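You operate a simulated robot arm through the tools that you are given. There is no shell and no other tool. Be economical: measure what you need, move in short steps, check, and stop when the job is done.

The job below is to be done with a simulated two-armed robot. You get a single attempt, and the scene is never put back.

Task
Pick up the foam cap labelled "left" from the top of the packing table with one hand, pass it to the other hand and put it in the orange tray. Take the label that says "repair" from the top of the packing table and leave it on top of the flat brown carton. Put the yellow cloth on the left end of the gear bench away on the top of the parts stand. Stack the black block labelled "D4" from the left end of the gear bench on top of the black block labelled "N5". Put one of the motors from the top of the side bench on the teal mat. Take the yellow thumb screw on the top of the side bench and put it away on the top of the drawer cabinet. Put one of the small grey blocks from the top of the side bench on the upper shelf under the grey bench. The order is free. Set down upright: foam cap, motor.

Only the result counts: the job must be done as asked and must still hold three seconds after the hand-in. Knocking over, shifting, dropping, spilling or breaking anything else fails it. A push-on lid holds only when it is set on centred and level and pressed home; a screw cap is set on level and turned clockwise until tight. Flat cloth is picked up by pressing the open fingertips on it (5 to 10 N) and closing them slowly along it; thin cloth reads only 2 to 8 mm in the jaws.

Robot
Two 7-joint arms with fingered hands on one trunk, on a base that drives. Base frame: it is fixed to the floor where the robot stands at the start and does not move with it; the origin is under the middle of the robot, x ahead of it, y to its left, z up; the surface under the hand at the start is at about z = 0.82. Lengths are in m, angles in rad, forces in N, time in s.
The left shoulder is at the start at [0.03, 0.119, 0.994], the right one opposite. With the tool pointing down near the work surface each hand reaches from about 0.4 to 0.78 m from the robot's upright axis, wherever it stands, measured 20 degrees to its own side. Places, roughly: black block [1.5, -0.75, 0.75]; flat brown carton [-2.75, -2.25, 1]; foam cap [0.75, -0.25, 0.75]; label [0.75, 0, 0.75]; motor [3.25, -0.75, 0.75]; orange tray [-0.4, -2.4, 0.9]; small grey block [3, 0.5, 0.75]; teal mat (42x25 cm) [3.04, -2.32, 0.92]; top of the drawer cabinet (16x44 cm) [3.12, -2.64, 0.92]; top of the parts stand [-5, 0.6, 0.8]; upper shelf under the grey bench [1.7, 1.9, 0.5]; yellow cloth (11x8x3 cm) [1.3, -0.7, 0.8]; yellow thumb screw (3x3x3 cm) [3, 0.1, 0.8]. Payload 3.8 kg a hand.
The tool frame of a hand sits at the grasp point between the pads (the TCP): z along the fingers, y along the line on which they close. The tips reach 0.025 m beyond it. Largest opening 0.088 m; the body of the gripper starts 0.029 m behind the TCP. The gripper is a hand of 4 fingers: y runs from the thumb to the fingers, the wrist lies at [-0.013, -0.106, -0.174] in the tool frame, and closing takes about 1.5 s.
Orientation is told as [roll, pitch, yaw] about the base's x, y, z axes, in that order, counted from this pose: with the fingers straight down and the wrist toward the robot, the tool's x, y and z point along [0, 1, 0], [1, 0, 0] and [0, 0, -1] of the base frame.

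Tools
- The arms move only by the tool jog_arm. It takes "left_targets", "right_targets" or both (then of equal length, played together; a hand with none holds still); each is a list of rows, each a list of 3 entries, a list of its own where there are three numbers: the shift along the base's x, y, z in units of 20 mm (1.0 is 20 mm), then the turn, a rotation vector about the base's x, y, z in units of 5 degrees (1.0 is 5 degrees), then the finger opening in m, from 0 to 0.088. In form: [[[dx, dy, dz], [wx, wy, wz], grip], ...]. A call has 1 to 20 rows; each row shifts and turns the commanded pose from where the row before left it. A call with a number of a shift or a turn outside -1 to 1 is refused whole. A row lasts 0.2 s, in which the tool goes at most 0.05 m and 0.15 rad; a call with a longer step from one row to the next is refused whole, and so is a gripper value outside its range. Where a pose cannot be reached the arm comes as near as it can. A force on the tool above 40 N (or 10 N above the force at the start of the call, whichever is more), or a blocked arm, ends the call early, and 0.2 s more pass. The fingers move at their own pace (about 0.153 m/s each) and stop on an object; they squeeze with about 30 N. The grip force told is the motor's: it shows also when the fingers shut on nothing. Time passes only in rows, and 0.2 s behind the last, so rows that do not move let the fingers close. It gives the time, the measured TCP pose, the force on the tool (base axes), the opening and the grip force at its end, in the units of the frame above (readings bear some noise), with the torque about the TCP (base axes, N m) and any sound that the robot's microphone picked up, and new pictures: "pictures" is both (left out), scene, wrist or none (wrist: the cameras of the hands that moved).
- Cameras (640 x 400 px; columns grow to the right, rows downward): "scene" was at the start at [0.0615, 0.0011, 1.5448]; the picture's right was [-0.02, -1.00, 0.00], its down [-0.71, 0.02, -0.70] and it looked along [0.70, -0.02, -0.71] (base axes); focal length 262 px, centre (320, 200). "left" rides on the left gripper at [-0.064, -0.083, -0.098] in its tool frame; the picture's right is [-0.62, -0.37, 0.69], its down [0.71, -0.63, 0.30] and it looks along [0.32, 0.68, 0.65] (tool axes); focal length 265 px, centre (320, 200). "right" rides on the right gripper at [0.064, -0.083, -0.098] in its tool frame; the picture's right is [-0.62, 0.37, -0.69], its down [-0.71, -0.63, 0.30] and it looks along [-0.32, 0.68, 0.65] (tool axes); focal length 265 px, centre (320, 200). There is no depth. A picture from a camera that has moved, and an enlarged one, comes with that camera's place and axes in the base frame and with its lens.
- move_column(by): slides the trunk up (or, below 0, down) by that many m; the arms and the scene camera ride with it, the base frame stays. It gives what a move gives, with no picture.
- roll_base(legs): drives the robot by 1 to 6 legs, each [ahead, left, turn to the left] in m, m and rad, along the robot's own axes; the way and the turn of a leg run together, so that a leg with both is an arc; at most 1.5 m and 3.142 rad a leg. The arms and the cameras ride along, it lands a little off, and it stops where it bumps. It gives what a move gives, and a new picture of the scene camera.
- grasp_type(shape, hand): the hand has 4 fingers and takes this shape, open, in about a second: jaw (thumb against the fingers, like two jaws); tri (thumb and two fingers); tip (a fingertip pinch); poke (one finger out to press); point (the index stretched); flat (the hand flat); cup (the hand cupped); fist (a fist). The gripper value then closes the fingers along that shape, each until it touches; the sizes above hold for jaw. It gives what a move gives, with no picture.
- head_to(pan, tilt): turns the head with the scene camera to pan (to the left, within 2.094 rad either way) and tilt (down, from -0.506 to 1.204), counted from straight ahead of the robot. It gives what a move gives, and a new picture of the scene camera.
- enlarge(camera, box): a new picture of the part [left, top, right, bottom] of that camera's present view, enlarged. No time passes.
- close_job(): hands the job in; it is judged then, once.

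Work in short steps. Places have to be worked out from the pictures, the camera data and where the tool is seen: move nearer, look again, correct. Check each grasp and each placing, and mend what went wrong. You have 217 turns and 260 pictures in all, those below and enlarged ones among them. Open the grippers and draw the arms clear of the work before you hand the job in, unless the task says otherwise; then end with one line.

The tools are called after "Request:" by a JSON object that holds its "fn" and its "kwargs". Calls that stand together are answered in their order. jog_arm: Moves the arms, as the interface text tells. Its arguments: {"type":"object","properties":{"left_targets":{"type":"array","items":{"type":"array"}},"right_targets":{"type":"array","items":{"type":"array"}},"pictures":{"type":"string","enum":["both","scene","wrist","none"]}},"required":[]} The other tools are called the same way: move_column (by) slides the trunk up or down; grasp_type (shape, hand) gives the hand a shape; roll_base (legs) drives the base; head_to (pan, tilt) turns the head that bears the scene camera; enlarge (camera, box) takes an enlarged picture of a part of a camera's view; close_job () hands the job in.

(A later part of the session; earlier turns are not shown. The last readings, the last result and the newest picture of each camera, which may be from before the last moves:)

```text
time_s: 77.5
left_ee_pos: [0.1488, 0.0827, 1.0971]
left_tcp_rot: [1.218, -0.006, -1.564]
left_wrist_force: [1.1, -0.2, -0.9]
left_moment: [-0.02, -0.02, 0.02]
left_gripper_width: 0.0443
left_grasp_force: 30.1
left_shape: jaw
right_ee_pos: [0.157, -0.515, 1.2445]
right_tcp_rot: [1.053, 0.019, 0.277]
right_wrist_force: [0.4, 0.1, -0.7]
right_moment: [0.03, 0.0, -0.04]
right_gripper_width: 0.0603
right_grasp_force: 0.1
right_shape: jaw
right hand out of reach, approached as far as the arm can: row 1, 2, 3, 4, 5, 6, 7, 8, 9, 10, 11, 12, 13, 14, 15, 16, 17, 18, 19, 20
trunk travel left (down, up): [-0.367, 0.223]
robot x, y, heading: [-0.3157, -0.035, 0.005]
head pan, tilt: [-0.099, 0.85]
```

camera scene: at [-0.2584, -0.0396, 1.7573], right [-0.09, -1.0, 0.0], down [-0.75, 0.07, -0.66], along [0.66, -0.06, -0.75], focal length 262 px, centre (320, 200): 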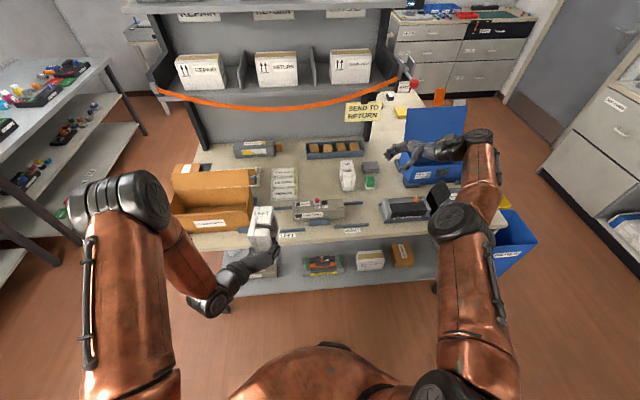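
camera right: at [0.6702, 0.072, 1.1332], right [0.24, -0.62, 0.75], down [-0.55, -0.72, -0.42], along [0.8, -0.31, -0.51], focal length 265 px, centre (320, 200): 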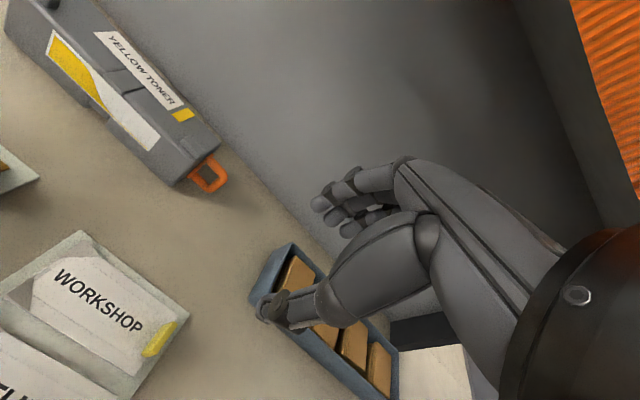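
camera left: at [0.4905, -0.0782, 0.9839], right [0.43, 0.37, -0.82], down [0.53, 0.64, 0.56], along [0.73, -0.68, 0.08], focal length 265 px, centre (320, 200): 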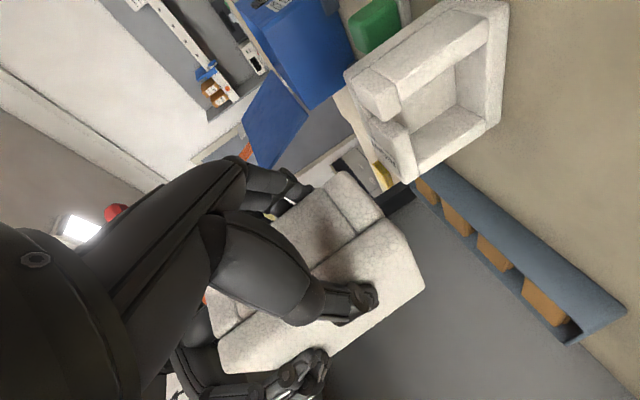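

It slid around instead; the limit is wrist flexion with a low elbow. I turn the hand to point forward with the wrist on the right (the mirror of the left hand's good pose), which relaxes the wrist.

Request:
{"fn": "jog_arm", "kwargs": {"right_targets": [[[0, 0.2, 0], [-0.594, -0.79, 0.153], 0.06], [[0, 0.2, 0], [-0.594, -0.79, 0.153], 0.06], [[0, 0.2, 0], [-0.594, -0.79, 0.153], 0.06], [[0, 0.2, 0], [-0.594, -0.79, 0.153], 0.06], [[0, 0.2, 0], [-0.594, -0.79, 0.153], 0.06], [[0, 0.2, 0], [-0.594, -0.79, 0.153], 0.06], [[0, 0.2, 0], [-0.594, -0.79, 0.153], 0.06], [[0, 0.2, 0], [-0.594, -0.79, 0.153], 0.06], [[0, 0.2, 0], [-0.594, -0.79, 0.153], 0.06], [[0, 0.2, 0], [-0.594, -0.79, 0.153], 0.06], [[0, 0.4, 0], [-0.594, -0.79, 0.153], 0.06], [[0, 0.4, 0], [-0.594, -0.79, 0.153], 0.06], [[0, 0.4, 0], [-0.594, -0.79, 0.153], 0.06], [[0, 0.4, 0], [-0.594, -0.79, 0.153], 0.06], [[0, 0.4, 0], [-0.594, -0.79, 0.153], 0.06], [[0, 0.4, 0], [-0.594, -0.79, 0.153], 0.06], [[0, 0.4, 0], [-0.594, -0.79, 0.153], 0.06], [[0, 0.4, 0], [-0.594, -0.79, 0.153], 0.06], [[0, 0.4, 0], [-0.594, -0.79, 0.153], 0.06], [[0, 0.4, 0], [-0.594, -0.79, 0.153], 0.06]], "pictures": "scene"}}

```text
time_s: 81.7
left_ee_pos: [0.149, 0.0817, 1.0958]
left_tcp_rot: [1.218, -0.004, -1.565]
left_wrist_force: [0.2, 0.0, -0.1]
left_moment: [0.0, 0.07, -0.02]
left_gripper_width: 0.0442
left_grasp_force: 30.1
left_shape: jaw
right_ee_pos: [0.2945, -0.5534, 1.2394]
right_tcp_rot: [-0.676, -0.467, 1.162]
right_wrist_force: [-0.3, -0.2, 0.3]
right_moment: [0.01, -0.03, 0.04]
right_gripper_width: 0.0602
right_grasp_force: 0.0
right_shape: jaw
right hand out of reach, approached as far as the arm can: row 1, 2, 3, 4, 5, 6, 7, 8, 9, 10, 11, 12, 13, 14, 15, 16, 17, 18, 19, 20
trunk travel left (down, up): [-0.367, 0.223]
robot x, y, heading: [-0.3159, -0.039, 0.008]
head pan, tilt: [-0.099, 0.85]
camera scene: at [-0.2582, -0.0393, 1.7573], right [-0.09, -1.0, 0.0], down [-0.75, 0.07, -0.66], along [0.66, -0.06, -0.75], focal length 262 px, centre (320, 200)
```

scene: 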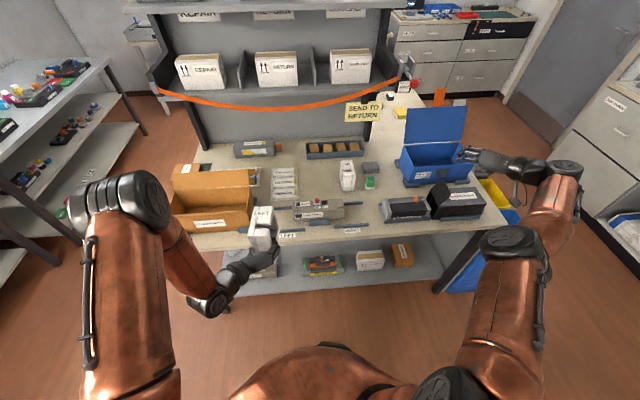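

The rotation follows. I finish it while retracting.

Request:
{"fn": "jog_arm", "kwargs": {"right_targets": [[[0, 0, 0], [-0.594, -0.79, 0.153], 0.06], [[0, 0, 0], [-0.594, -0.79, 0.153], 0.06], [[0, 0, 0], [-0.594, -0.79, 0.153], 0.06], [[0, 0, 0], [-0.594, -0.79, 0.153], 0.06], [[0, 0, 0], [-0.594, -0.79, 0.153], 0.06], [[0, 0, 0], [-0.594, -0.79, 0.153], 0.06], [[-0.5, 0.5, 0], [-0.594, -0.79, 0.153], 0.06], [[-0.5, 0.5, 0], [-0.594, -0.79, 0.153], 0.06], [[-0.5, 0.5, 0], [-0.594, -0.79, 0.153], 0.06], [[-0.5, 0.5, 0], [-0.594, -0.79, 0.153], 0.06], [[-0.5, 0.5, 0], [-0.594, -0.79, 0.153], 0.06], [[-0.8, 0.6, 0], [0, 0, 0], 0.06], [[-0.8, 0.6, 0], [0, 0, 0], 0.06], [[-0.8, 0.6, 0], [0, 0, 0], 0.06], [[-0.8, 0.6, 0], [0, 0, 0], 0.06], [[-0.8, 0.6, 0], [0, 0, 0], 0.06], [[-0.8, 0.6, 0], [0, 0, 0], 0.06], [[-0.8, 0.6, 0], [0, 0, 0], 0.06], [[-0.8, 0.6, 0], [0, 0, 0], 0.06]], "pictures": "scene"}}

```text
time_s: 85.7
left_ee_pos: [0.1483, 0.0824, 1.0976]
left_tcp_rot: [1.218, -0.006, -1.565]
left_wrist_force: [0.0, -0.4, 0.6]
left_moment: [-0.03, 0.03, 0.03]
left_gripper_width: 0.0446
left_grasp_force: 29.9
left_shape: jaw
right_ee_pos: [0.304, -0.5548, 1.2611]
right_tcp_rot: [-1.394, -0.151, 1.543]
right_wrist_force: [0.0, 0.4, -0.6]
right_moment: [0.01, 0.02, 0.03]
right_gripper_width: 0.0602
right_grasp_force: 0.1
right_shape: jaw
right hand out of reach, approached as far as the arm can: row 1, 2, 4, 7, 8, 9, 10, 11, 12, 13, 14, 15, 16, 17, 18, 19
trunk travel left (down, up): [-0.367, 0.223]
robot x, y, heading: [-0.3211, -0.0386, 0.005]
head pan, tilt: [-0.099, 0.85]
camera scene: at [-0.2584, -0.0393, 1.7573], right [-0.09, -1.0, 0.0], down [-0.75, 0.07, -0.66], along [0.66, -0.06, -0.75], focal length 262 px, centre (320, 200)
```

scene: 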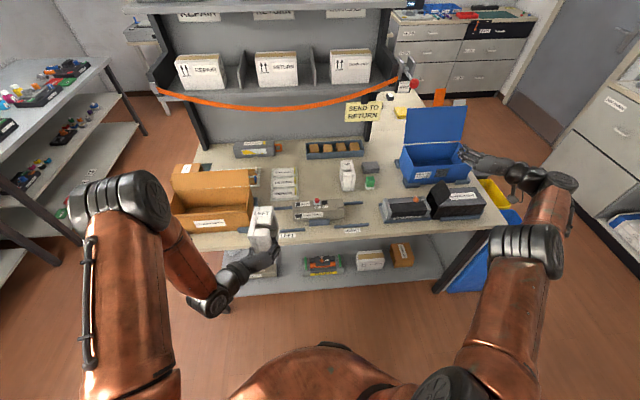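

The stuck wrist points fit one sphere, so the elbow is straight and only bends if the motion is along its flexion sense. I try inward plus up.

Request:
{"fn": "jog_arm", "kwargs": {"right_targets": [[[-0.5, 0.5, 0.9], [0, 0, 0], 0.06], [[-0.5, 0.5, 0.9], [0, 0, 0], 0.06], [[-0.5, 0.5, 0.9], [0, 0, 0], 0.06], [[-0.5, 0.5, 0.9], [0, 0, 0], 0.06], [[-0.5, 0.5, 0.9], [0, 0, 0], 0.06], [[-0.5, 0.5, 0.9], [0, 0, 0], 0.06], [[-0.5, 0.5, 0.9], [0, 0, 0], 0.06], [[-0.5, 0.5, 0.9], [0, 0, 0], 0.06]], "pictures": "scene"}}

```text
time_s: 87.5
left_ee_pos: [0.1482, 0.0828, 1.0953]
left_tcp_rot: [1.218, -0.006, -1.565]
left_wrist_force: [-0.4, 0.6, 0.4]
left_moment: [-0.02, 0.02, 0.03]
left_gripper_width: 0.0445
left_grasp_force: 29.7
left_shape: jaw
right_ee_pos: [0.3004, -0.5595, 1.4043]
right_tcp_rot: [-1.396, -0.152, 1.544]
right_wrist_force: [-0.6, -0.1, 0.2]
right_moment: [0.02, -0.02, 0.01]
right_gripper_width: 0.0602
right_grasp_force: 0.1
right_shape: jaw
right hand out of reach, approached as far as the arm can: row 1, 2, 3, 4, 5, 6, 7, 8
trunk travel left (down, up): [-0.367, 0.223]
robot x, y, heading: [-0.3142, -0.0325, 0.007]
head pan, tilt: [-0.099, 0.85]
camera scene: at [-0.2587, -0.0391, 1.7573], right [-0.09, -1.0, 0.0], down [-0.75, 0.07, -0.66], along [0.66, -0.06, -0.75], focal length 262 px, centre (320, 200)
```

scene: 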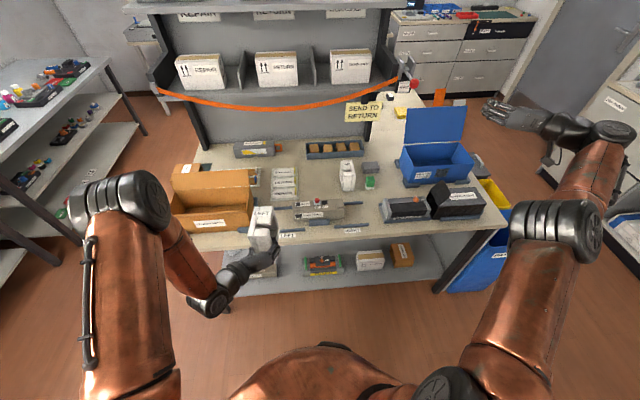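

Slid again. Now inward plus left, and inward plus down.

Request:
{"fn": "jog_arm", "kwargs": {"right_targets": [[[0, 1, -0.6], [0, 0, 0], 0.06], [[0, 1, -0.6], [0, 0, 0], 0.06], [[0, 1, -0.6], [0, 0, 0], 0.06], [[0, 1, -0.6], [0, 0, 0], 0.06], [[0, 1, -0.6], [0, 0, 0], 0.06], [[0, 1, -0.6], [0, 0, 0], 0.06], [[0, 1, -0.6], [0, 0, 0], 0.06], [[0, 1, -0.6], [0, 0, 0], 0.06], [[0, 1, -0.6], [0, 0, 0], 0.06], [[0, 1, -0.6], [0, 0, 0], 0.06], [[-0.3, 0.6, -1], [0, 0, 0], 0.06], [[-0.3, 0.6, -1], [0, 0, 0], 0.06], [[-0.3, 0.6, -1], [0, 0, 0], 0.06], [[-0.3, 0.6, -1], [0, 0, 0], 0.06], [[-0.3, 0.6, -1], [0, 0, 0], 0.06], [[-0.3, 0.6, -1], [0, 0, 0], 0.06]], "pictures": "scene"}}

```text
time_s: 90.9
left_ee_pos: [0.1478, 0.082, 1.0964]
left_tcp_rot: [1.219, -0.004, -1.565]
left_wrist_force: [0.0, 0.0, 0.0]
left_moment: [-0.03, 0.04, -0.01]
left_gripper_width: 0.0446
left_grasp_force: 29.8
left_shape: jaw
right_ee_pos: [0.4188, -0.4078, 1.2366]
right_tcp_rot: [-1.368, -0.156, 1.539]
right_wrist_force: [0.0, -0.4, 1.0]
right_moment: [0.04, -0.04, -0.01]
right_gripper_width: 0.0601
right_grasp_force: 0.0
right_shape: jaw
right hand out of reach, approached as far as the arm can: row 1, 2, 3, 4, 5, 6, 7, 8, 9, 10, 11, 12, 13, 14, 15, 16
trunk travel left (down, up): [-0.367, 0.223]
robot x, y, heading: [-0.3182, -0.0351, 0.004]
head pan, tilt: [-0.099, 0.85]
camera scene: at [-0.2581, -0.0389, 1.7573], right [-0.09, -1.0, 0.0], down [-0.75, 0.07, -0.66], along [0.66, -0.06, -0.75], focal length 262 px, centre (320, 200)
```

scene: 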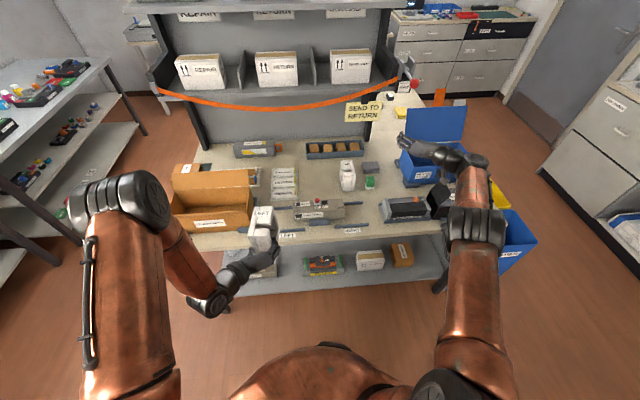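

By the picture the elbow hinge now lies across; flexion would turn the hand downward (+pitch). I pitch the hand down while moving in.

Request:
{"fn": "jog_arm", "kwargs": {"right_targets": [[[-0.5, 0.3, -0.2], [0, 1, 0], 0.06], [[-0.5, 0.3, -0.2], [0, 1, 0], 0.06], [[-0.5, 0.3, -0.2], [0, 1, 0], 0.06], [[-0.5, 0.3, -0.2], [0, 1, 0], 0.06], [[-0.5, 0.3, -0.2], [0, 1, 0], 0.06], [[-0.5, 0.3, -0.2], [0, 1, 0], 0.06], [[-0.5, 0.3, -0.2], [0, 1, 0], 0.06], [[-0.5, 0.3, -0.2], [0, 1, 0], 0.06], [[-0.5, 0.3, -0.2], [0, 1, 0], 0.06], [[-0.5, 0.3, -0.2], [0, 1, 0], 0.06], [[-0.5, 0.3, -0.2], [0, 1, 0], 0.06], [[-0.5, 0.3, -0.2], [0, 1, 0], 0.06]], "pictures": "scene"}}

```text
time_s: 93.5
left_ee_pos: [0.1482, 0.082, 1.0961]
left_tcp_rot: [1.218, -0.005, -1.564]
left_wrist_force: [-0.1, -0.5, -0.3]
left_moment: [-0.01, -0.01, 0.04]
left_gripper_width: 0.0443
left_grasp_force: 30.1
left_shape: jaw
right_ee_pos: [0.3426, -0.3585, 1.1853]
right_tcp_rot: [-0.345, -0.053, 1.425]
right_wrist_force: [0.4, 0.6, -0.7]
right_moment: [0.01, 0.0, 0.04]
right_gripper_width: 0.0606
right_grasp_force: 0.1
right_shape: jaw
right hand out of reach, approached as far as the arm can: row 1, 2, 3, 4, 5, 6, 7, 10
trunk travel left (down, up): [-0.367, 0.223]
robot x, y, heading: [-0.3176, -0.0342, 0.007]
head pan, tilt: [-0.099, 0.85]
camera scene: at [-0.2583, -0.039, 1.7573], right [-0.09, -1.0, 0.0], down [-0.75, 0.07, -0.66], along [0.66, -0.06, -0.75], focal length 262 px, centre (320, 200)
```

scene: 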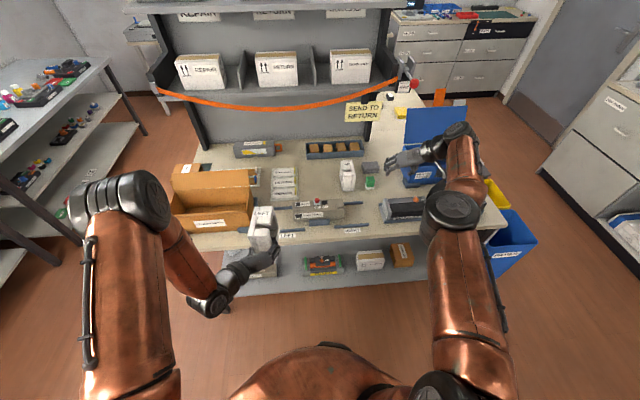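

It bends now (rows reachable). I keep moving inward.

Request:
{"fn": "jog_arm", "kwargs": {"right_targets": [[[-0.5, 0.3, -0.2], [0, 1, 0], 0.06], [[-0.5, 0.3, -0.2], [0, 1, 0], 0.06], [[-0.5, 0.3, -0.2], [0, 1, 0], 0.06], [[-0.5, 0.3, -0.2], [0, 0.5, 0], 0.06], [[-0.8, 0.3, 0], [0, 0, 0], 0.06], [[-0.8, 0.3, 0], [0, 0, 0], 0.06], [[-0.8, 0.3, 0], [0, 0, 0], 0.06], [[-0.8, 0.3, 0], [0, 0, 0], 0.06], [[-0.8, 0.3, 0], [0, 0, 0], 0.06], [[-0.8, 0.3, 0], [0, 0, 0], 0.06]], "pictures": "scene"}}

```text
time_s: 95.7
left_ee_pos: [0.148, 0.0826, 1.0962]
left_tcp_rot: [1.22, -0.006, -1.565]
left_wrist_force: [-0.6, 0.9, -0.2]
left_moment: [-0.03, -0.01, 0.0]
left_gripper_width: 0.0443
left_grasp_force: 30.3
left_shape: jaw
right_ee_pos: [0.2026, -0.301, 1.1701]
right_tcp_rot: [-0.043, -0.004, 1.415]
right_wrist_force: [-0.1, -1.3, 0.1]
right_moment: [-0.04, 0.05, -0.02]
right_gripper_width: 0.0603
right_grasp_force: 0.1
right_shape: jaw
right hand out of reach, approached as far as the arm can: row 2
trunk travel left (down, up): [-0.367, 0.223]
robot x, y, heading: [-0.3192, -0.0313, 0.004]
head pan, tilt: [-0.099, 0.85]
camera scene: at [-0.2592, -0.0392, 1.7573], right [-0.09, -1.0, 0.0], down [-0.75, 0.07, -0.66], along [0.66, -0.06, -0.75], focal length 262 px, centre (320, 200)
```

scene: 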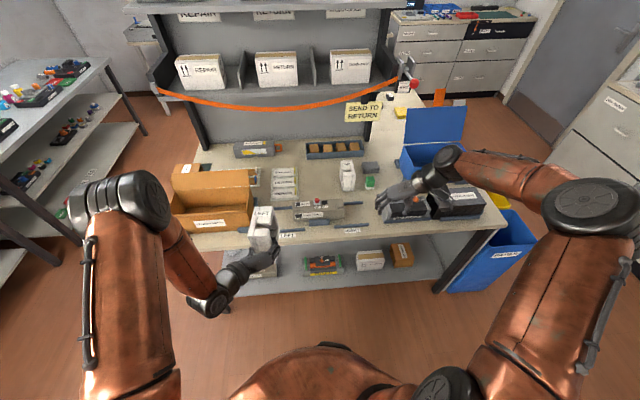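

The elbow is out again. Lesson: stop at the first "out of reach". Now I raise the left (cap) hand, and turn the right hand back to yaw 0.

Request:
{"fn": "jog_arm", "kwargs": {"left_targets": [[[-0.1, 0.4, 0.6], [0, 0, 0], 0.0], [[-0.1, 0.4, 0.6], [0, 0, 0], 0.0], [[-0.1, 0.4, 0.6], [0, 0, 0], 0.0], [[-0.1, 0.4, 0.6], [0, 0, 0], 0.0], [[-0.1, 0.4, 0.6], [0, 0, 0], 0.0], [[-0.1, 0.4, 0.6], [0, 0, 0], 0.0], [[-0.1, 0.4, 0.6], [0, 0, 0], 0.0], [[-0.1, 0.4, 0.6], [0, 0, 0], 0.0], [[-0.1, 0.4, 0.6], [0, 0, 0], 0.0], [[-0.1, 0.4, 0.6], [0, 0, 0], 0.0], [[-0.1, 0.4, 0.6], [0, 0, 0], 0.0], [[-0.1, 0.4, 0.6], [0, 0, 0], 0.0], [[-0.1, 0.4, 0.6], [0, 0, 0], 0.0], [[-0.1, 0.4, 0.6], [0, 0, 0], 0.0], [[-0.1, 0.4, 0.6], [0, 0, 0], 0.0], [[-0.1, 0.4, 0.6], [0, 0, 0], 0.0]], "right_targets": [[[0.12, 0.6, -0.1], [0, 0, -1], 0.06], [[0.12, 0.6, -0.1], [0, 0, -1], 0.06], [[0.12, 0.6, -0.1], [0, 0, -1], 0.06], [[0.12, 0.6, -0.1], [0, 0, -1], 0.06], [[0.12, 0.6, -0.1], [0, 0, -1], 0.06], [[0.12, 0.6, -0.1], [0, 0, -1], 0.06], [[0.12, 0.6, -0.1], [0, 0, -1], 0.06], [[0.12, 0.6, -0.1], [0, 0, -1], 0.06], [[0.12, 0.6, -0.1], [0, 0, -1], 0.06], [[0.12, 0.6, -0.1], [0, 0, -1], 0.06], [[0.12, 0.6, -0.1], [0, 0, -1], 0.06], [[0.12, 0.6, -0.1], [0, 0, -1], 0.06], [[0.12, 0.6, -0.1], [0, 0, -1], 0.06], [[0.12, 0.6, -0.1], [0, 0, -1], 0.06], [[0.12, 0.6, -0.1], [0, 0, -1], 0.06], [[0.12, 0.6, -0.1], [0, 0, -1], 0.06]], "pictures": "scene"}}

```text
time_s: 99.1
left_ee_pos: [0.1158, 0.21, 1.2889]
left_tcp_rot: [1.218, -0.006, -1.566]
left_wrist_force: [0.5, -0.5, -0.7]
left_moment: [0.0, -0.02, -0.02]
left_gripper_width: 0.0446
left_grasp_force: 29.8
left_shape: jaw
right_ee_pos: [0.2404, -0.1053, 1.1372]
right_tcp_rot: [-0.046, -0.008, 0.018]
right_wrist_force: [-0.4, 0.6, -0.5]
right_moment: [0.01, 0.0, -0.01]
right_gripper_width: 0.0605
right_grasp_force: 0.0
right_shape: jaw
trunk travel left (down, up): [-0.367, 0.223]
robot x, y, heading: [-0.3158, -0.0358, 0.002]
head pan, tilt: [-0.099, 0.85]
camera scene: at [-0.259, -0.0375, 1.7573], right [-0.09, -1.0, 0.0], down [-0.75, 0.07, -0.66], along [0.66, -0.06, -0.75], focal length 262 px, centre (320, 200)
```

scene: 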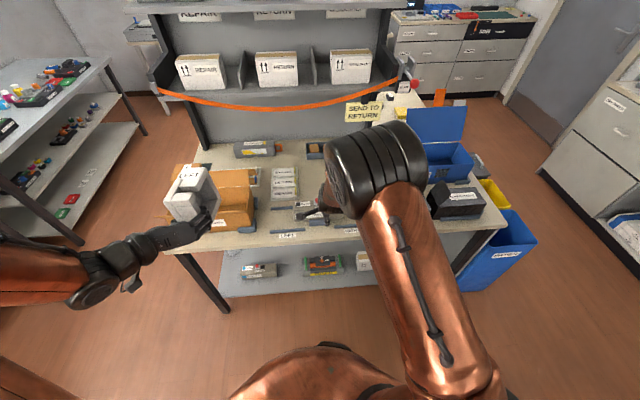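

Both in good configurations. Lower the trunk 0.13 and drive back ahead 0.34 m.

Request:
{"fn": "move_column", "kwargs": {"by": -0.13}}

Request:
{"fn": "roll_base", "kwargs": {"legs": [[0.34, 0.03, 0]]}}

Request:
{"fn": "enlarge", "kwargs": {"camera": "right", "box": [0, 0, 640, 400]}}

```text
time_s: 100.7
left_ee_pos: [0.1154, 0.2096, 1.1594]
left_tcp_rot: [1.219, -0.005, -1.565]
left_wrist_force: [0.4, -0.7, -0.3]
left_moment: [-0.03, 0.01, -0.03]
left_gripper_width: 0.0444
left_grasp_force: 30.0
left_shape: jaw
right_ee_pos: [0.2415, -0.1045, 1.0069]
right_tcp_rot: [-0.043, -0.006, 0.019]
right_wrist_force: [0.0, -0.1, 0.1]
right_moment: [-0.02, -0.01, 0.01]
right_gripper_width: 0.0605
right_grasp_force: 0.0
right_shape: jaw
trunk travel left (down, up): [-0.237, 0.353]
robot x, y, heading: [-0.3145, -0.0346, 0.01]
head pan, tilt: [-0.099, 0.85]
```

```text
time_s: 103.0
left_ee_pos: [0.4687, 0.2426, 1.1583]
left_tcp_rot: [1.217, -0.006, -1.565]
left_wrist_force: [-0.1, 0.9, -0.7]
left_moment: [-0.01, 0.0, 0.02]
left_gripper_width: 0.0444
left_grasp_force: 30.7
left_shape: jaw
right_ee_pos: [0.5932, -0.0731, 1.0069]
right_tcp_rot: [-0.043, -0.004, 0.022]
right_wrist_force: [0.0, -0.1, 0.7]
right_moment: [-0.02, 0.03, 0.01]
right_gripper_width: 0.0604
right_grasp_force: 0.1
right_shape: jaw
trunk travel left (down, up): [-0.237, 0.353]
robot x, y, heading: [0.0348, 0.0009, 0.007]
head pan, tilt: [-0.099, 0.85]
camera scene: at [0.0942, -0.0071, 1.6273], right [-0.09, -1.0, 0.0], down [-0.75, 0.07, -0.66], along [0.66, -0.06, -0.75], focal length 262 px, centre (320, 200)
```

scene: 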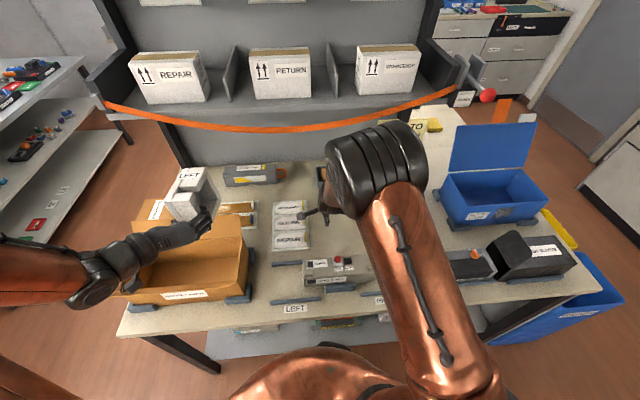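

```text
1.00 times, centred on (320, 200) of right (not enlarged: the box is as wide or as high as the picture)
camera zoom: at [0.5072, -0.0077, 1.1009], right [0.38, -0.58, 0.72], down [-0.61, -0.74, -0.28], along [0.69, -0.34, -0.64], focal length 265 px, centre (320, 200)
```

zoom: 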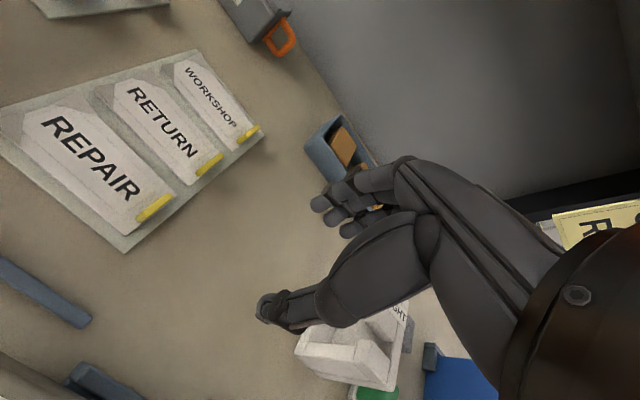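

REPAIR's tab lies along x from 0.596 to 0.635 at y≈-0.008. I move above it and correct the small tilt.

Request:
{"fn": "jog_arm", "kwargs": {"right_targets": [[[0.3, 0.8, 0], [0.5, 0, -0.25], 0.065], [[0.3, 0.8, -0.5], [0, 0, 0], 0.065], [[0.3, 0.8, -0.8], [0, 0, 0], 0.065], [[0.2, 0.8, -0.9], [0, 0, 0], 0.065], [[0, 0, -0.9], [0, 0, 0], 0.065], [[0, 0, -0.9], [0, 0, 0], 0.065]], "pictures": "wrist"}}

```text
time_s: 104.4
left_ee_pos: [0.4687, 0.2436, 1.1587]
left_tcp_rot: [1.217, -0.005, -1.566]
left_wrist_force: [0.2, 0.1, -1.0]
left_moment: [0.01, -0.02, 0.0]
left_gripper_width: 0.0443
left_grasp_force: 30.0
left_shape: jaw
right_ee_pos: [0.6152, -0.0094, 0.9259]
right_tcp_rot: [-0.002, -0.005, 0.0]
right_wrist_force: [0.5, 0.5, 0.2]
right_moment: [0.01, 0.0, -0.02]
right_gripper_width: 0.065
right_grasp_force: 0.1
right_shape: jaw
trunk travel left (down, up): [-0.237, 0.353]
robot x, y, heading: [0.0354, -0.0055, 0.007]
head pan, tilt: [-0.099, 0.85]
camera right: at [0.5307, 0.0542, 1.0244], right [0.36, -0.62, 0.7], down [-0.63, -0.71, -0.31], along [0.69, -0.33, -0.65], focal length 265 px, centre (320, 200)
```

right: 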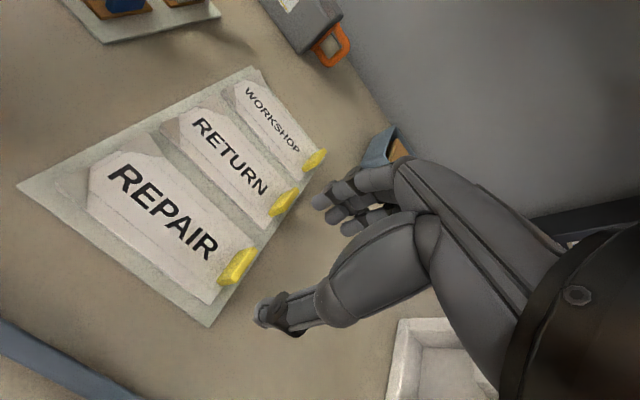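

Centred over the tab. Descend to about z=0.852.

Request:
{"fn": "jog_arm", "kwargs": {"right_targets": [[[0, 0, -0.9], [0, 0, 0], 0.065], [[0, 0, -0.9], [0, 0, 0], 0.065], [[0, 0, -0.9], [0, 0, 0], 0.065], [[0, 0, -0.5], [0, 0, 0], 0.065], [[0, 0, -0.5], [0, 0, 0], 0.065]], "pictures": "wrist"}}

```text
time_s: 105.6
left_ee_pos: [0.4682, 0.2434, 1.1575]
left_tcp_rot: [1.218, -0.004, -1.566]
left_wrist_force: [-0.5, -0.7, -1.1]
left_moment: [-0.02, 0.02, -0.02]
left_gripper_width: 0.0446
left_grasp_force: 29.5
left_shape: jaw
right_ee_pos: [0.616, -0.009, 0.8534]
right_tcp_rot: [0.0, -0.007, -0.002]
right_wrist_force: [0.3, 0.3, 0.0]
right_moment: [-0.01, -0.01, 0.04]
right_gripper_width: 0.0649
right_grasp_force: 0.1
right_shape: jaw
trunk travel left (down, up): [-0.237, 0.353]
robot x, y, heading: [0.0351, -0.0019, 0.005]
head pan, tilt: [-0.099, 0.85]
camera right: at [0.5307, 0.0544, 0.9503], right [0.36, -0.62, 0.69], down [-0.63, -0.71, -0.31], along [0.69, -0.33, -0.65], focal length 265 px, centre (320, 200)
```

right: 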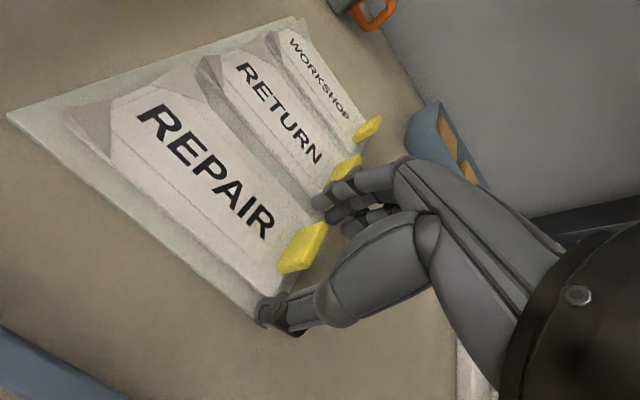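

Thumb and fingers straddle the tab. Lower 3 mm more and close gently.

Request:
{"fn": "jog_arm", "kwargs": {"right_targets": [[[0, 0, -0.15], [0, 0, 0], 0.065], [[0, 0, 0], [0, 0, 0], 0.05], [[0, 0, 0], [0, 0, 0], 0.04], [[0, 0, 0], [0, 0, 0], 0.03], [[0, 0, 0], [0, 0, 0], 0.0], [[0, 0, 0], [0, 0, 0], 0.0], [[0, 0, 0], [0, 0, 0], 0.0]], "pictures": "wrist"}}

```text
time_s: 107.2
left_ee_pos: [0.4653, 0.2415, 1.1606]
left_tcp_rot: [1.22, -0.006, -1.563]
left_wrist_force: [-0.9, -0.3, -0.3]
left_moment: [0.01, 0.01, 0.0]
left_gripper_width: 0.0447
left_grasp_force: 30.3
left_shape: jaw
right_ee_pos: [0.6126, -0.0082, 0.8515]
right_tcp_rot: [-0.001, -0.009, -0.002]
right_wrist_force: [-7.0, 0.7, 15.0]
right_moment: [0.05, 0.18, -0.11]
right_gripper_width: 0.0279
right_grasp_force: 30.3
right_shape: jaw
trunk travel left (down, up): [-0.237, 0.353]
robot x, y, heading: [0.0348, -0.0029, 0.006]
head pan, tilt: [-0.099, 0.85]
camera right: at [0.5286, 0.0546, 0.9493], right [0.36, -0.62, 0.7], down [-0.63, -0.71, -0.31], along [0.69, -0.33, -0.65], focal length 265 px, centre (320, 200)
```

right: 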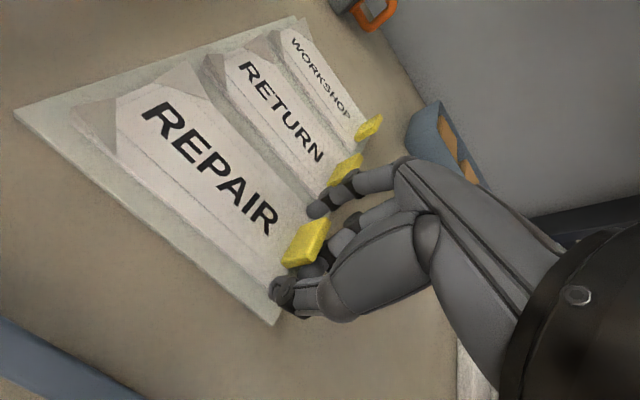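

Gripped at 28 mm. I lift 2 cm and check that the label comes along.

Request:
{"fn": "jog_arm", "kwargs": {"right_targets": [[[0, 0, 0.4], [0, 0, 0], 0.0], [[0, 0, 0.6], [0, 0, 0], 0.0], [[0, 0, 0.8], [0, 0, 0], 0.0]], "pictures": "wrist"}}

```text
time_s: 108.0
left_ee_pos: [0.4688, 0.242, 1.1583]
left_tcp_rot: [1.217, -0.006, -1.566]
left_wrist_force: [0.3, 0.4, -0.3]
left_moment: [-0.03, -0.04, 0.01]
left_gripper_width: 0.0444
left_grasp_force: 30.2
left_shape: jaw
right_ee_pos: [0.6157, -0.0096, 0.8866]
right_tcp_rot: [-0.002, -0.006, -0.002]
right_wrist_force: [-0.2, -0.8, 0.4]
right_moment: [-0.02, 0.04, 0.01]
right_gripper_width: 0.0136
right_grasp_force: 29.9
right_shape: jaw
trunk travel left (down, up): [-0.237, 0.353]
robot x, y, heading: [0.0321, -0.0039, 0.001]
head pan, tilt: [-0.099, 0.85]
camera right: at [0.5306, 0.0534, 0.9834], right [0.36, -0.62, 0.7], down [-0.63, -0.71, -0.31], along [0.69, -0.33, -0.65], focal length 265 px, centre (320, 200)
```

right: 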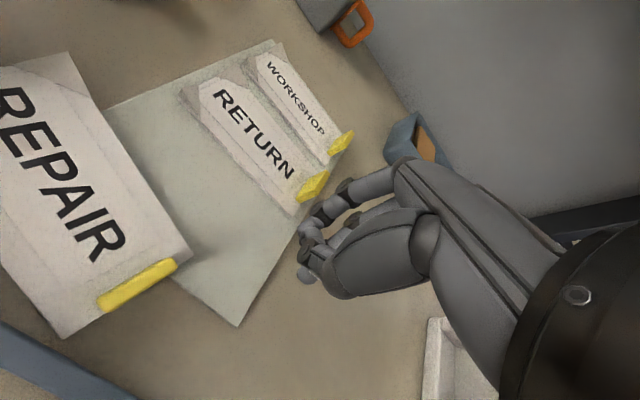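

The grip slipped and the label popped loose. I look at where it comes to rest.

Request:
{"fn": "enlarge", "kwargs": {"camera": "right", "box": [0, 0, 640, 400]}}

Request:
{"fn": "jog_arm", "kwargs": {"right_targets": [[[0, 0, 0.6], [0, 0, 0], 0.06], [[0, 0, 0.6], [0, 0, 0], 0.06]], "pictures": "both"}}

```text
1.00 times, centred on (320, 200) of right (not enlarged: the box is as wide or as high as the picture)
camera zoom: at [0.5306, 0.0534, 0.9834], right [0.36, -0.62, 0.7], down [-0.63, -0.71, -0.31], along [0.69, -0.33, -0.65], focal length 265 px, centre (320, 200)
```

zoom: 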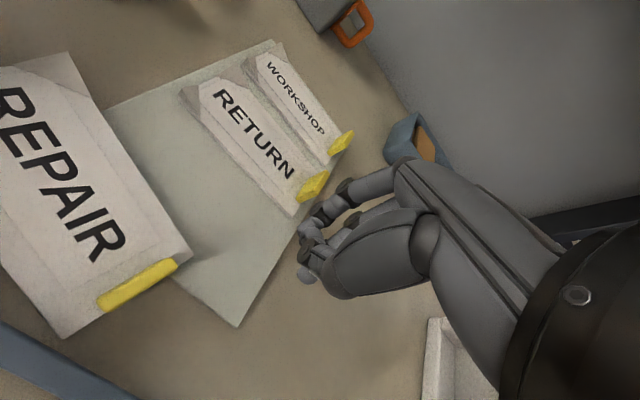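

```text
time_s: 108.6
left_ee_pos: [0.4679, 0.2424, 1.1578]
left_tcp_rot: [1.219, -0.005, -1.566]
left_wrist_force: [0.3, 0.2, -0.6]
left_moment: [-0.01, 0.02, 0.01]
left_gripper_width: 0.0444
left_grasp_force: 30.0
left_shape: jaw
right_ee_pos: [0.6144, -0.0094, 0.9115]
right_tcp_rot: [0.001, -0.006, -0.004]
right_wrist_force: [-0.2, 0.3, 0.0]
right_moment: [0.0, 0.01, 0.02]
right_gripper_width: 0.0597
right_grasp_force: 0.0
right_shape: jaw
trunk travel left (down, up): [-0.237, 0.353]
robot x, y, heading: [0.034, -0.0034, 0.005]
head pan, tilt: [-0.099, 0.85]
camera scene: at [0.093, -0.0073, 1.6273], right [-0.09, -1.0, 0.0], down [-0.75, 0.07, -0.66], along [0.66, -0.06, -0.75], focal length 262 px, centre (320, 200)
camera right: at [0.529, 0.0542, 1.0083], right [0.36, -0.62, 0.7], down [-0.63, -0.71, -0.31], along [0.69, -0.33, -0.65], focal length 265 px, centre (320, 200)
```

scene: 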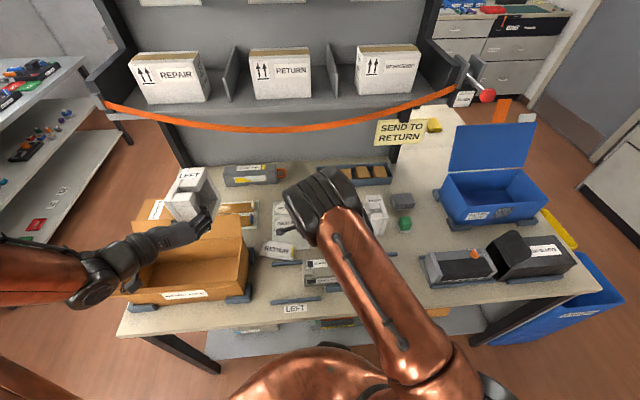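
right: 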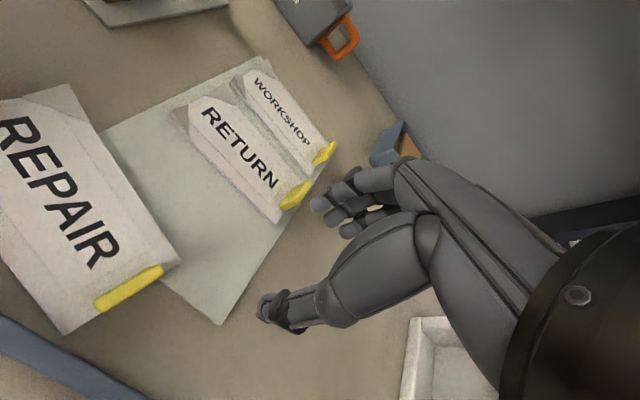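

It rests on the table beside the sheet. Enlarge to find its pose.

Request:
{"fn": "enlarge", "kwargs": {"camera": "scene", "box": [220, 190, 340, 280]}}

```text
4.44 times, centred on (280, 235) of scene
camera zoom: at [0.093, -0.0073, 1.6273], right [-0.09, -1.0, 0.0], down [-0.75, 0.07, -0.66], along [0.66, -0.06, -0.75], focal length 1165 px, centre (498, 44)
```

zoom: 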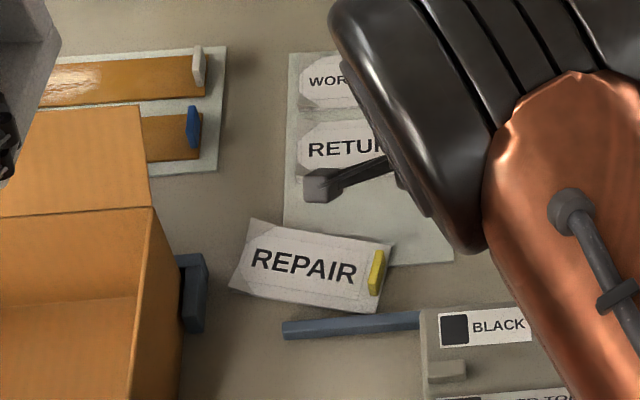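

The tab is at about (0.563, 0.040), long axis turned -17°. I'll pinch it across its thin side: yaw the hand +73° over it.

Request:
{"fn": "jog_arm", "kwargs": {"right_targets": [[[-0.17, 0.17, 0.2], [0, 0, 1], 0.05], [[-0.17, 0.17, 0.2], [0, 0, 1], 0.05], [[-0.17, 0.17, 0.2], [0, 0, 1], 0.05], [[-0.17, 0.17, 0.1], [0, 0, 1], 0.05], [[-0.17, 0.17, 0.1], [0, 0, 1], 0.05], [[-0.17, 0.17, 0.1], [0, 0, 1], 0.05], [[-0.17, 0.17, 0], [0, 0, 1], 0.05], [[-0.17, 0.17, 0], [0, 0, 1], 0.05], [[-0.17, 0.17, 0], [0, 0, 1], 0.05], [[-0.17, 0.17, 0], [0, 0, 1], 0.05], [[-0.17, 0.17, 0], [0, 0, 1], 0.05], [[-0.17, 0.17, 0], [0, 0, 1], 0.05], [[-0.17, 0.17, 0], [0, 0, 1], 0.05], [[-0.17, 0.17, 0], [0, 0, 1], 0.05], [[-0.17, 0.17, 0], [0, 0, 0.6], 0.05]], "pictures": "wrist"}}

```text
time_s: 111.8
left_ee_pos: [0.467, 0.2419, 1.1575]
left_tcp_rot: [1.217, -0.005, -1.566]
left_wrist_force: [0.0, -0.6, -0.6]
left_moment: [0.0, 0.02, -0.02]
left_gripper_width: 0.0444
left_grasp_force: 29.9
left_shape: jaw
right_ee_pos: [0.5628, 0.0425, 0.9275]
right_tcp_rot: [0.0, -0.005, 1.274]
right_wrist_force: [-0.3, 0.6, -0.2]
right_moment: [0.03, -0.03, -0.03]
right_gripper_width: 0.0504
right_grasp_force: 0.0
right_shape: jaw
trunk travel left (down, up): [-0.237, 0.353]
robot x, y, heading: [0.0354, -0.0011, 0.007]
head pan, tilt: [-0.099, 0.85]
camera right: at [0.4767, -0.0211, 1.0256], right [0.7, 0.17, 0.7], down [0.5, -0.81, -0.31], along [0.51, 0.56, -0.65], focal length 265 px, centre (320, 200)
```

right: 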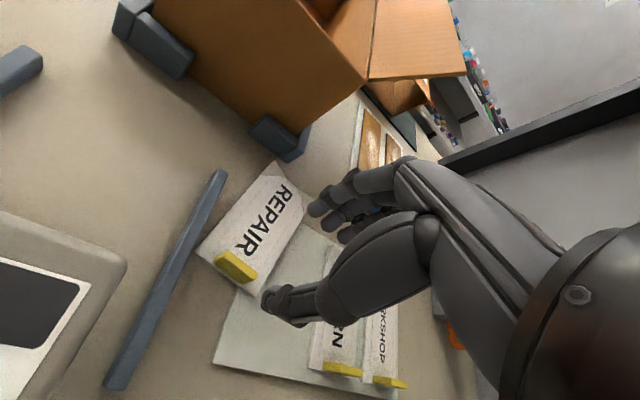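

Tab centre ≈(0.561, 0.040). Rotate 5° more and descend to z≈0.858.

Request:
{"fn": "jog_arm", "kwargs": {"right_targets": [[[-0.1, -0.1, -0.6], [0, 0, 1], 0.04], [[0, 0, -0.9], [0, 0, 0], 0.04], [[0, 0, -0.9], [0, 0, 0], 0.04], [[0, 0, -0.7], [0, 0, 0], 0.04], [[0, 0, -0.4], [0, 0, 0], 0.04]], "pictures": "wrist"}}

Request:
{"fn": "enlarge", "kwargs": {"camera": "right", "box": [220, 160, 440, 340]}}

```text
time_s: 113.0
left_ee_pos: [0.4676, 0.2412, 1.1595]
left_tcp_rot: [1.219, -0.005, -1.566]
left_wrist_force: [-0.1, 0.0, -0.6]
left_moment: [0.01, 0.05, 0.02]
left_gripper_width: 0.0446
left_grasp_force: 30.3
left_shape: jaw
right_ee_pos: [0.5619, 0.0403, 0.8571]
right_tcp_rot: [-0.001, -0.004, 1.359]
right_wrist_force: [0.4, 0.2, -0.2]
right_moment: [0.0, 0.02, -0.01]
right_gripper_width: 0.0403
right_grasp_force: 0.1
right_shape: jaw
trunk travel left (down, up): [-0.237, 0.353]
robot x, y, heading: [0.0364, -0.005, 0.005]
head pan, tilt: [-0.099, 0.85]
camera right: at [0.4803, -0.0294, 0.9548], right [0.68, 0.23, 0.7], down [0.57, -0.76, -0.31], along [0.46, 0.6, -0.65], focal length 265 px, centre (320, 200)
```

right: 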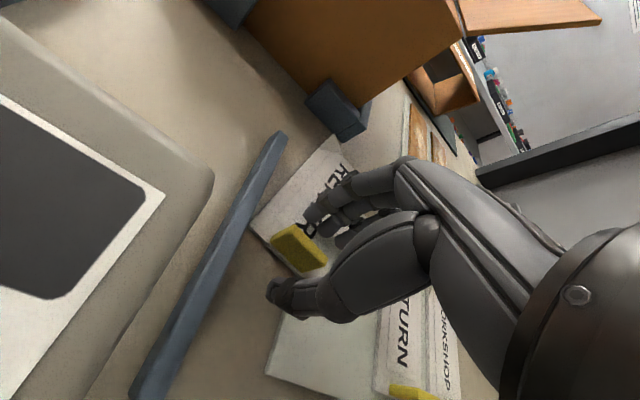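

```text
2.22 times, centred on (330, 250) of right
camera zoom: at [0.4803, -0.0294, 0.9548], right [0.68, 0.23, 0.7], down [0.57, -0.76, -0.31], along [0.46, 0.6, -0.65], focal length 590 px, centre (298, 89)
```

zoom: 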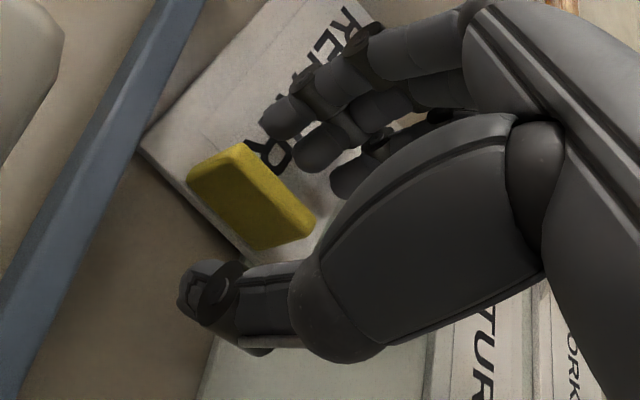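

The yellow tab stands between fingers and thumb. Lower 4 mm and close.

Request:
{"fn": "jog_arm", "kwargs": {"right_targets": [[[-0.1, 0, -0.2], [0, 0, 0], 0.04], [[0, 0, 0], [0, 0, 0], 0.03], [[0, 0, 0], [0, 0, 0], 0.02], [[0, 0, 0], [0, 0, 0], 0.01], [[0, 0, 0], [0, 0, 0], 0.0], [[0, 0, 0], [0, 0, 0], 0.0]], "pictures": "wrist"}}

```text
time_s: 114.4
left_ee_pos: [0.4672, 0.2424, 1.1584]
left_tcp_rot: [1.218, -0.004, -1.565]
left_wrist_force: [1.4, 0.5, -1.4]
left_moment: [-0.01, 0.01, -0.02]
left_gripper_width: 0.0445
left_grasp_force: 29.7
left_shape: jaw
right_ee_pos: [0.5601, 0.0392, 0.8547]
right_tcp_rot: [0.001, -0.003, 1.36]
right_wrist_force: [0.2, -0.1, 0.9]
right_moment: [0.02, -0.03, 0.0]
right_gripper_width: 0.0015
right_grasp_force: 29.9
right_shape: jaw
trunk travel left (down, up): [-0.237, 0.353]
robot x, y, heading: [0.0357, -0.0029, 0.005]
head pan, tilt: [-0.099, 0.85]
camera right: at [0.4786, -0.03, 0.9517], right [0.68, 0.23, 0.7], down [0.57, -0.76, -0.31], along [0.46, 0.6, -0.65], focal length 265 px, centre (320, 200)
```

right: 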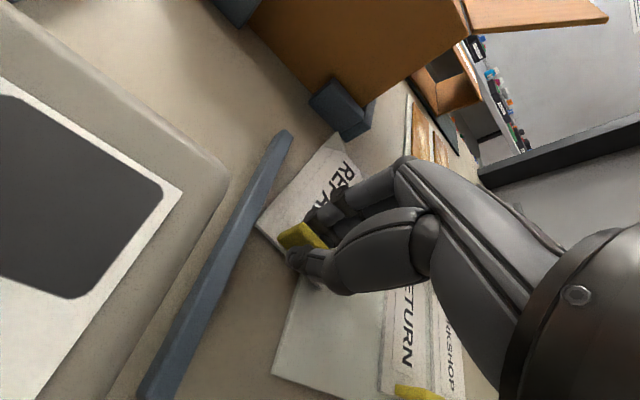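

Closed to 1.5 mm: it missed (the tab is lower and more toward -x). Open, lower and shift, then look closely.

Request:
{"fn": "jog_arm", "kwargs": {"right_targets": [[[0, 0, 0.3], [0, 0, 0], 0.045], [[-0.3, 0, 0], [0, 0, 0], 0.045], [[-0.2, 0, -0.3], [0, 0, 0], 0.045], [[0, 0, -0.3], [0, 0, 0], 0.045]], "pictures": "none"}}

Request:
{"fn": "enlarge", "kwargs": {"camera": "right", "box": [220, 160, 440, 340]}}

```text
time_s: 115.4
left_ee_pos: [0.4664, 0.2421, 1.1592]
left_tcp_rot: [1.218, -0.004, -1.565]
left_wrist_force: [-0.1, 0.7, -0.4]
left_moment: [-0.01, -0.01, -0.01]
left_gripper_width: 0.0443
left_grasp_force: 30.4
left_shape: jaw
right_ee_pos: [0.5497, 0.039, 0.8504]
right_tcp_rot: [-0.003, -0.008, 1.361]
right_wrist_force: [-0.4, 1.6, 12.5]
right_moment: [0.34, -0.21, 0.06]
right_gripper_width: 0.045
right_grasp_force: 0.0
right_shape: jaw
trunk travel left (down, up): [-0.237, 0.353]
robot x, y, heading: [0.0359, -0.0019, 0.006]
head pan, tilt: [-0.099, 0.85]
```

```text
2.22 times, centred on (330, 250) of right
camera zoom: at [0.4683, -0.0297, 0.9484], right [0.68, 0.22, 0.7], down [0.57, -0.76, -0.31], along [0.46, 0.61, -0.65], focal length 590 px, centre (298, 89)
```

zoom: 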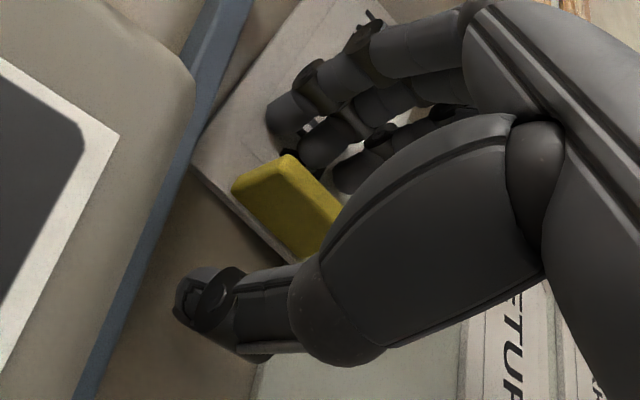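

Fingertips touch the plate (12 N) with the tab between. Raise 1 mm and close.

Request:
{"fn": "jog_arm", "kwargs": {"right_targets": [[[0, 0, 0.08], [0, 0, 0], 0.045], [[0, 0, 0], [0, 0, 0], 0.03], [[0, 0, 0], [0, 0, 0], 0.02], [[0, 0, 0], [0, 0, 0], 0.01], [[0, 0, 0], [0, 0, 0], 0.0], [[0, 0, 0], [0, 0, 0], 0.0], [[0, 0, 0], [0, 0, 0], 0.0]], "pictures": "none"}}

Request:
{"fn": "enlarge", "kwargs": {"camera": "right", "box": [220, 160, 440, 340]}}

```text
time_s: 117.0
left_ee_pos: [0.4669, 0.241, 1.1599]
left_tcp_rot: [1.219, -0.005, -1.567]
left_wrist_force: [-0.9, 1.0, 0.2]
left_moment: [-0.02, 0.01, -0.01]
left_gripper_width: 0.0446
left_grasp_force: 29.9
left_shape: jaw
right_ee_pos: [0.5494, 0.0393, 0.8508]
right_tcp_rot: [0.0, -0.004, 1.36]
right_wrist_force: [0.1, 0.9, 12.6]
right_moment: [0.07, -0.12, 0.14]
right_gripper_width: 0.0092
right_grasp_force: 30.1
right_shape: jaw
trunk travel left (down, up): [-0.237, 0.353]
robot x, y, heading: [0.038, -0.002, 0.009]
head pan, tilt: [-0.099, 0.85]
```

```text
2.22 times, centred on (330, 250) of right
camera zoom: at [0.4676, -0.0307, 0.9473], right [0.68, 0.23, 0.69], down [0.57, -0.76, -0.31], along [0.46, 0.6, -0.65], focal length 590 px, centre (298, 89)
```

zoom: 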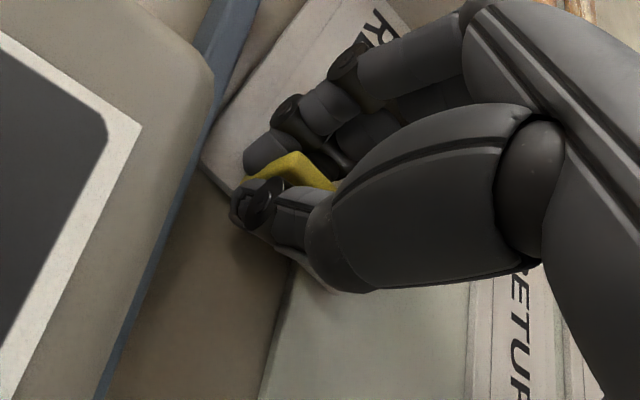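

Gripped across the tab: 9 mm. Lift slowly and check.

Request:
{"fn": "jog_arm", "kwargs": {"right_targets": [[[0, 0, 0.3], [0, 0, 0], 0.0], [[0, 0, 0.4], [0, 0, 0], 0.0], [[0, 0, 0.6], [0, 0, 0], 0.0], [[0, 0, 0.8], [0, 0, 0], 0.0], [[0, 0, 0.9], [0, 0, 0], 0.0]], "pictures": "wrist"}}

```text
time_s: 118.2
left_ee_pos: [0.4672, 0.2421, 1.1585]
left_tcp_rot: [1.219, -0.006, -1.564]
left_wrist_force: [-0.1, 0.4, -1.0]
left_moment: [-0.03, 0.02, 0.0]
left_gripper_width: 0.0446
left_grasp_force: 29.6
left_shape: jaw
right_ee_pos: [0.5501, 0.0379, 0.9089]
right_tcp_rot: [-0.001, -0.006, 1.358]
right_wrist_force: [0.1, 0.6, 0.0]
right_moment: [-0.02, -0.03, -0.01]
right_gripper_width: 0.0085
right_grasp_force: 30.5
right_shape: jaw
trunk travel left (down, up): [-0.237, 0.353]
robot x, y, heading: [0.0347, -0.0005, 0.005]
head pan, tilt: [-0.099, 0.85]
camera right: at [0.468, -0.0302, 1.0057], right [0.68, 0.23, 0.7], down [0.57, -0.76, -0.31], along [0.46, 0.6, -0.65], focal length 265 px, centre (320, 200)
```

right: 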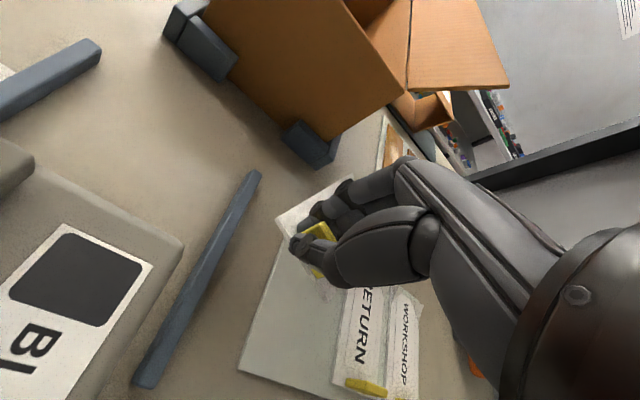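

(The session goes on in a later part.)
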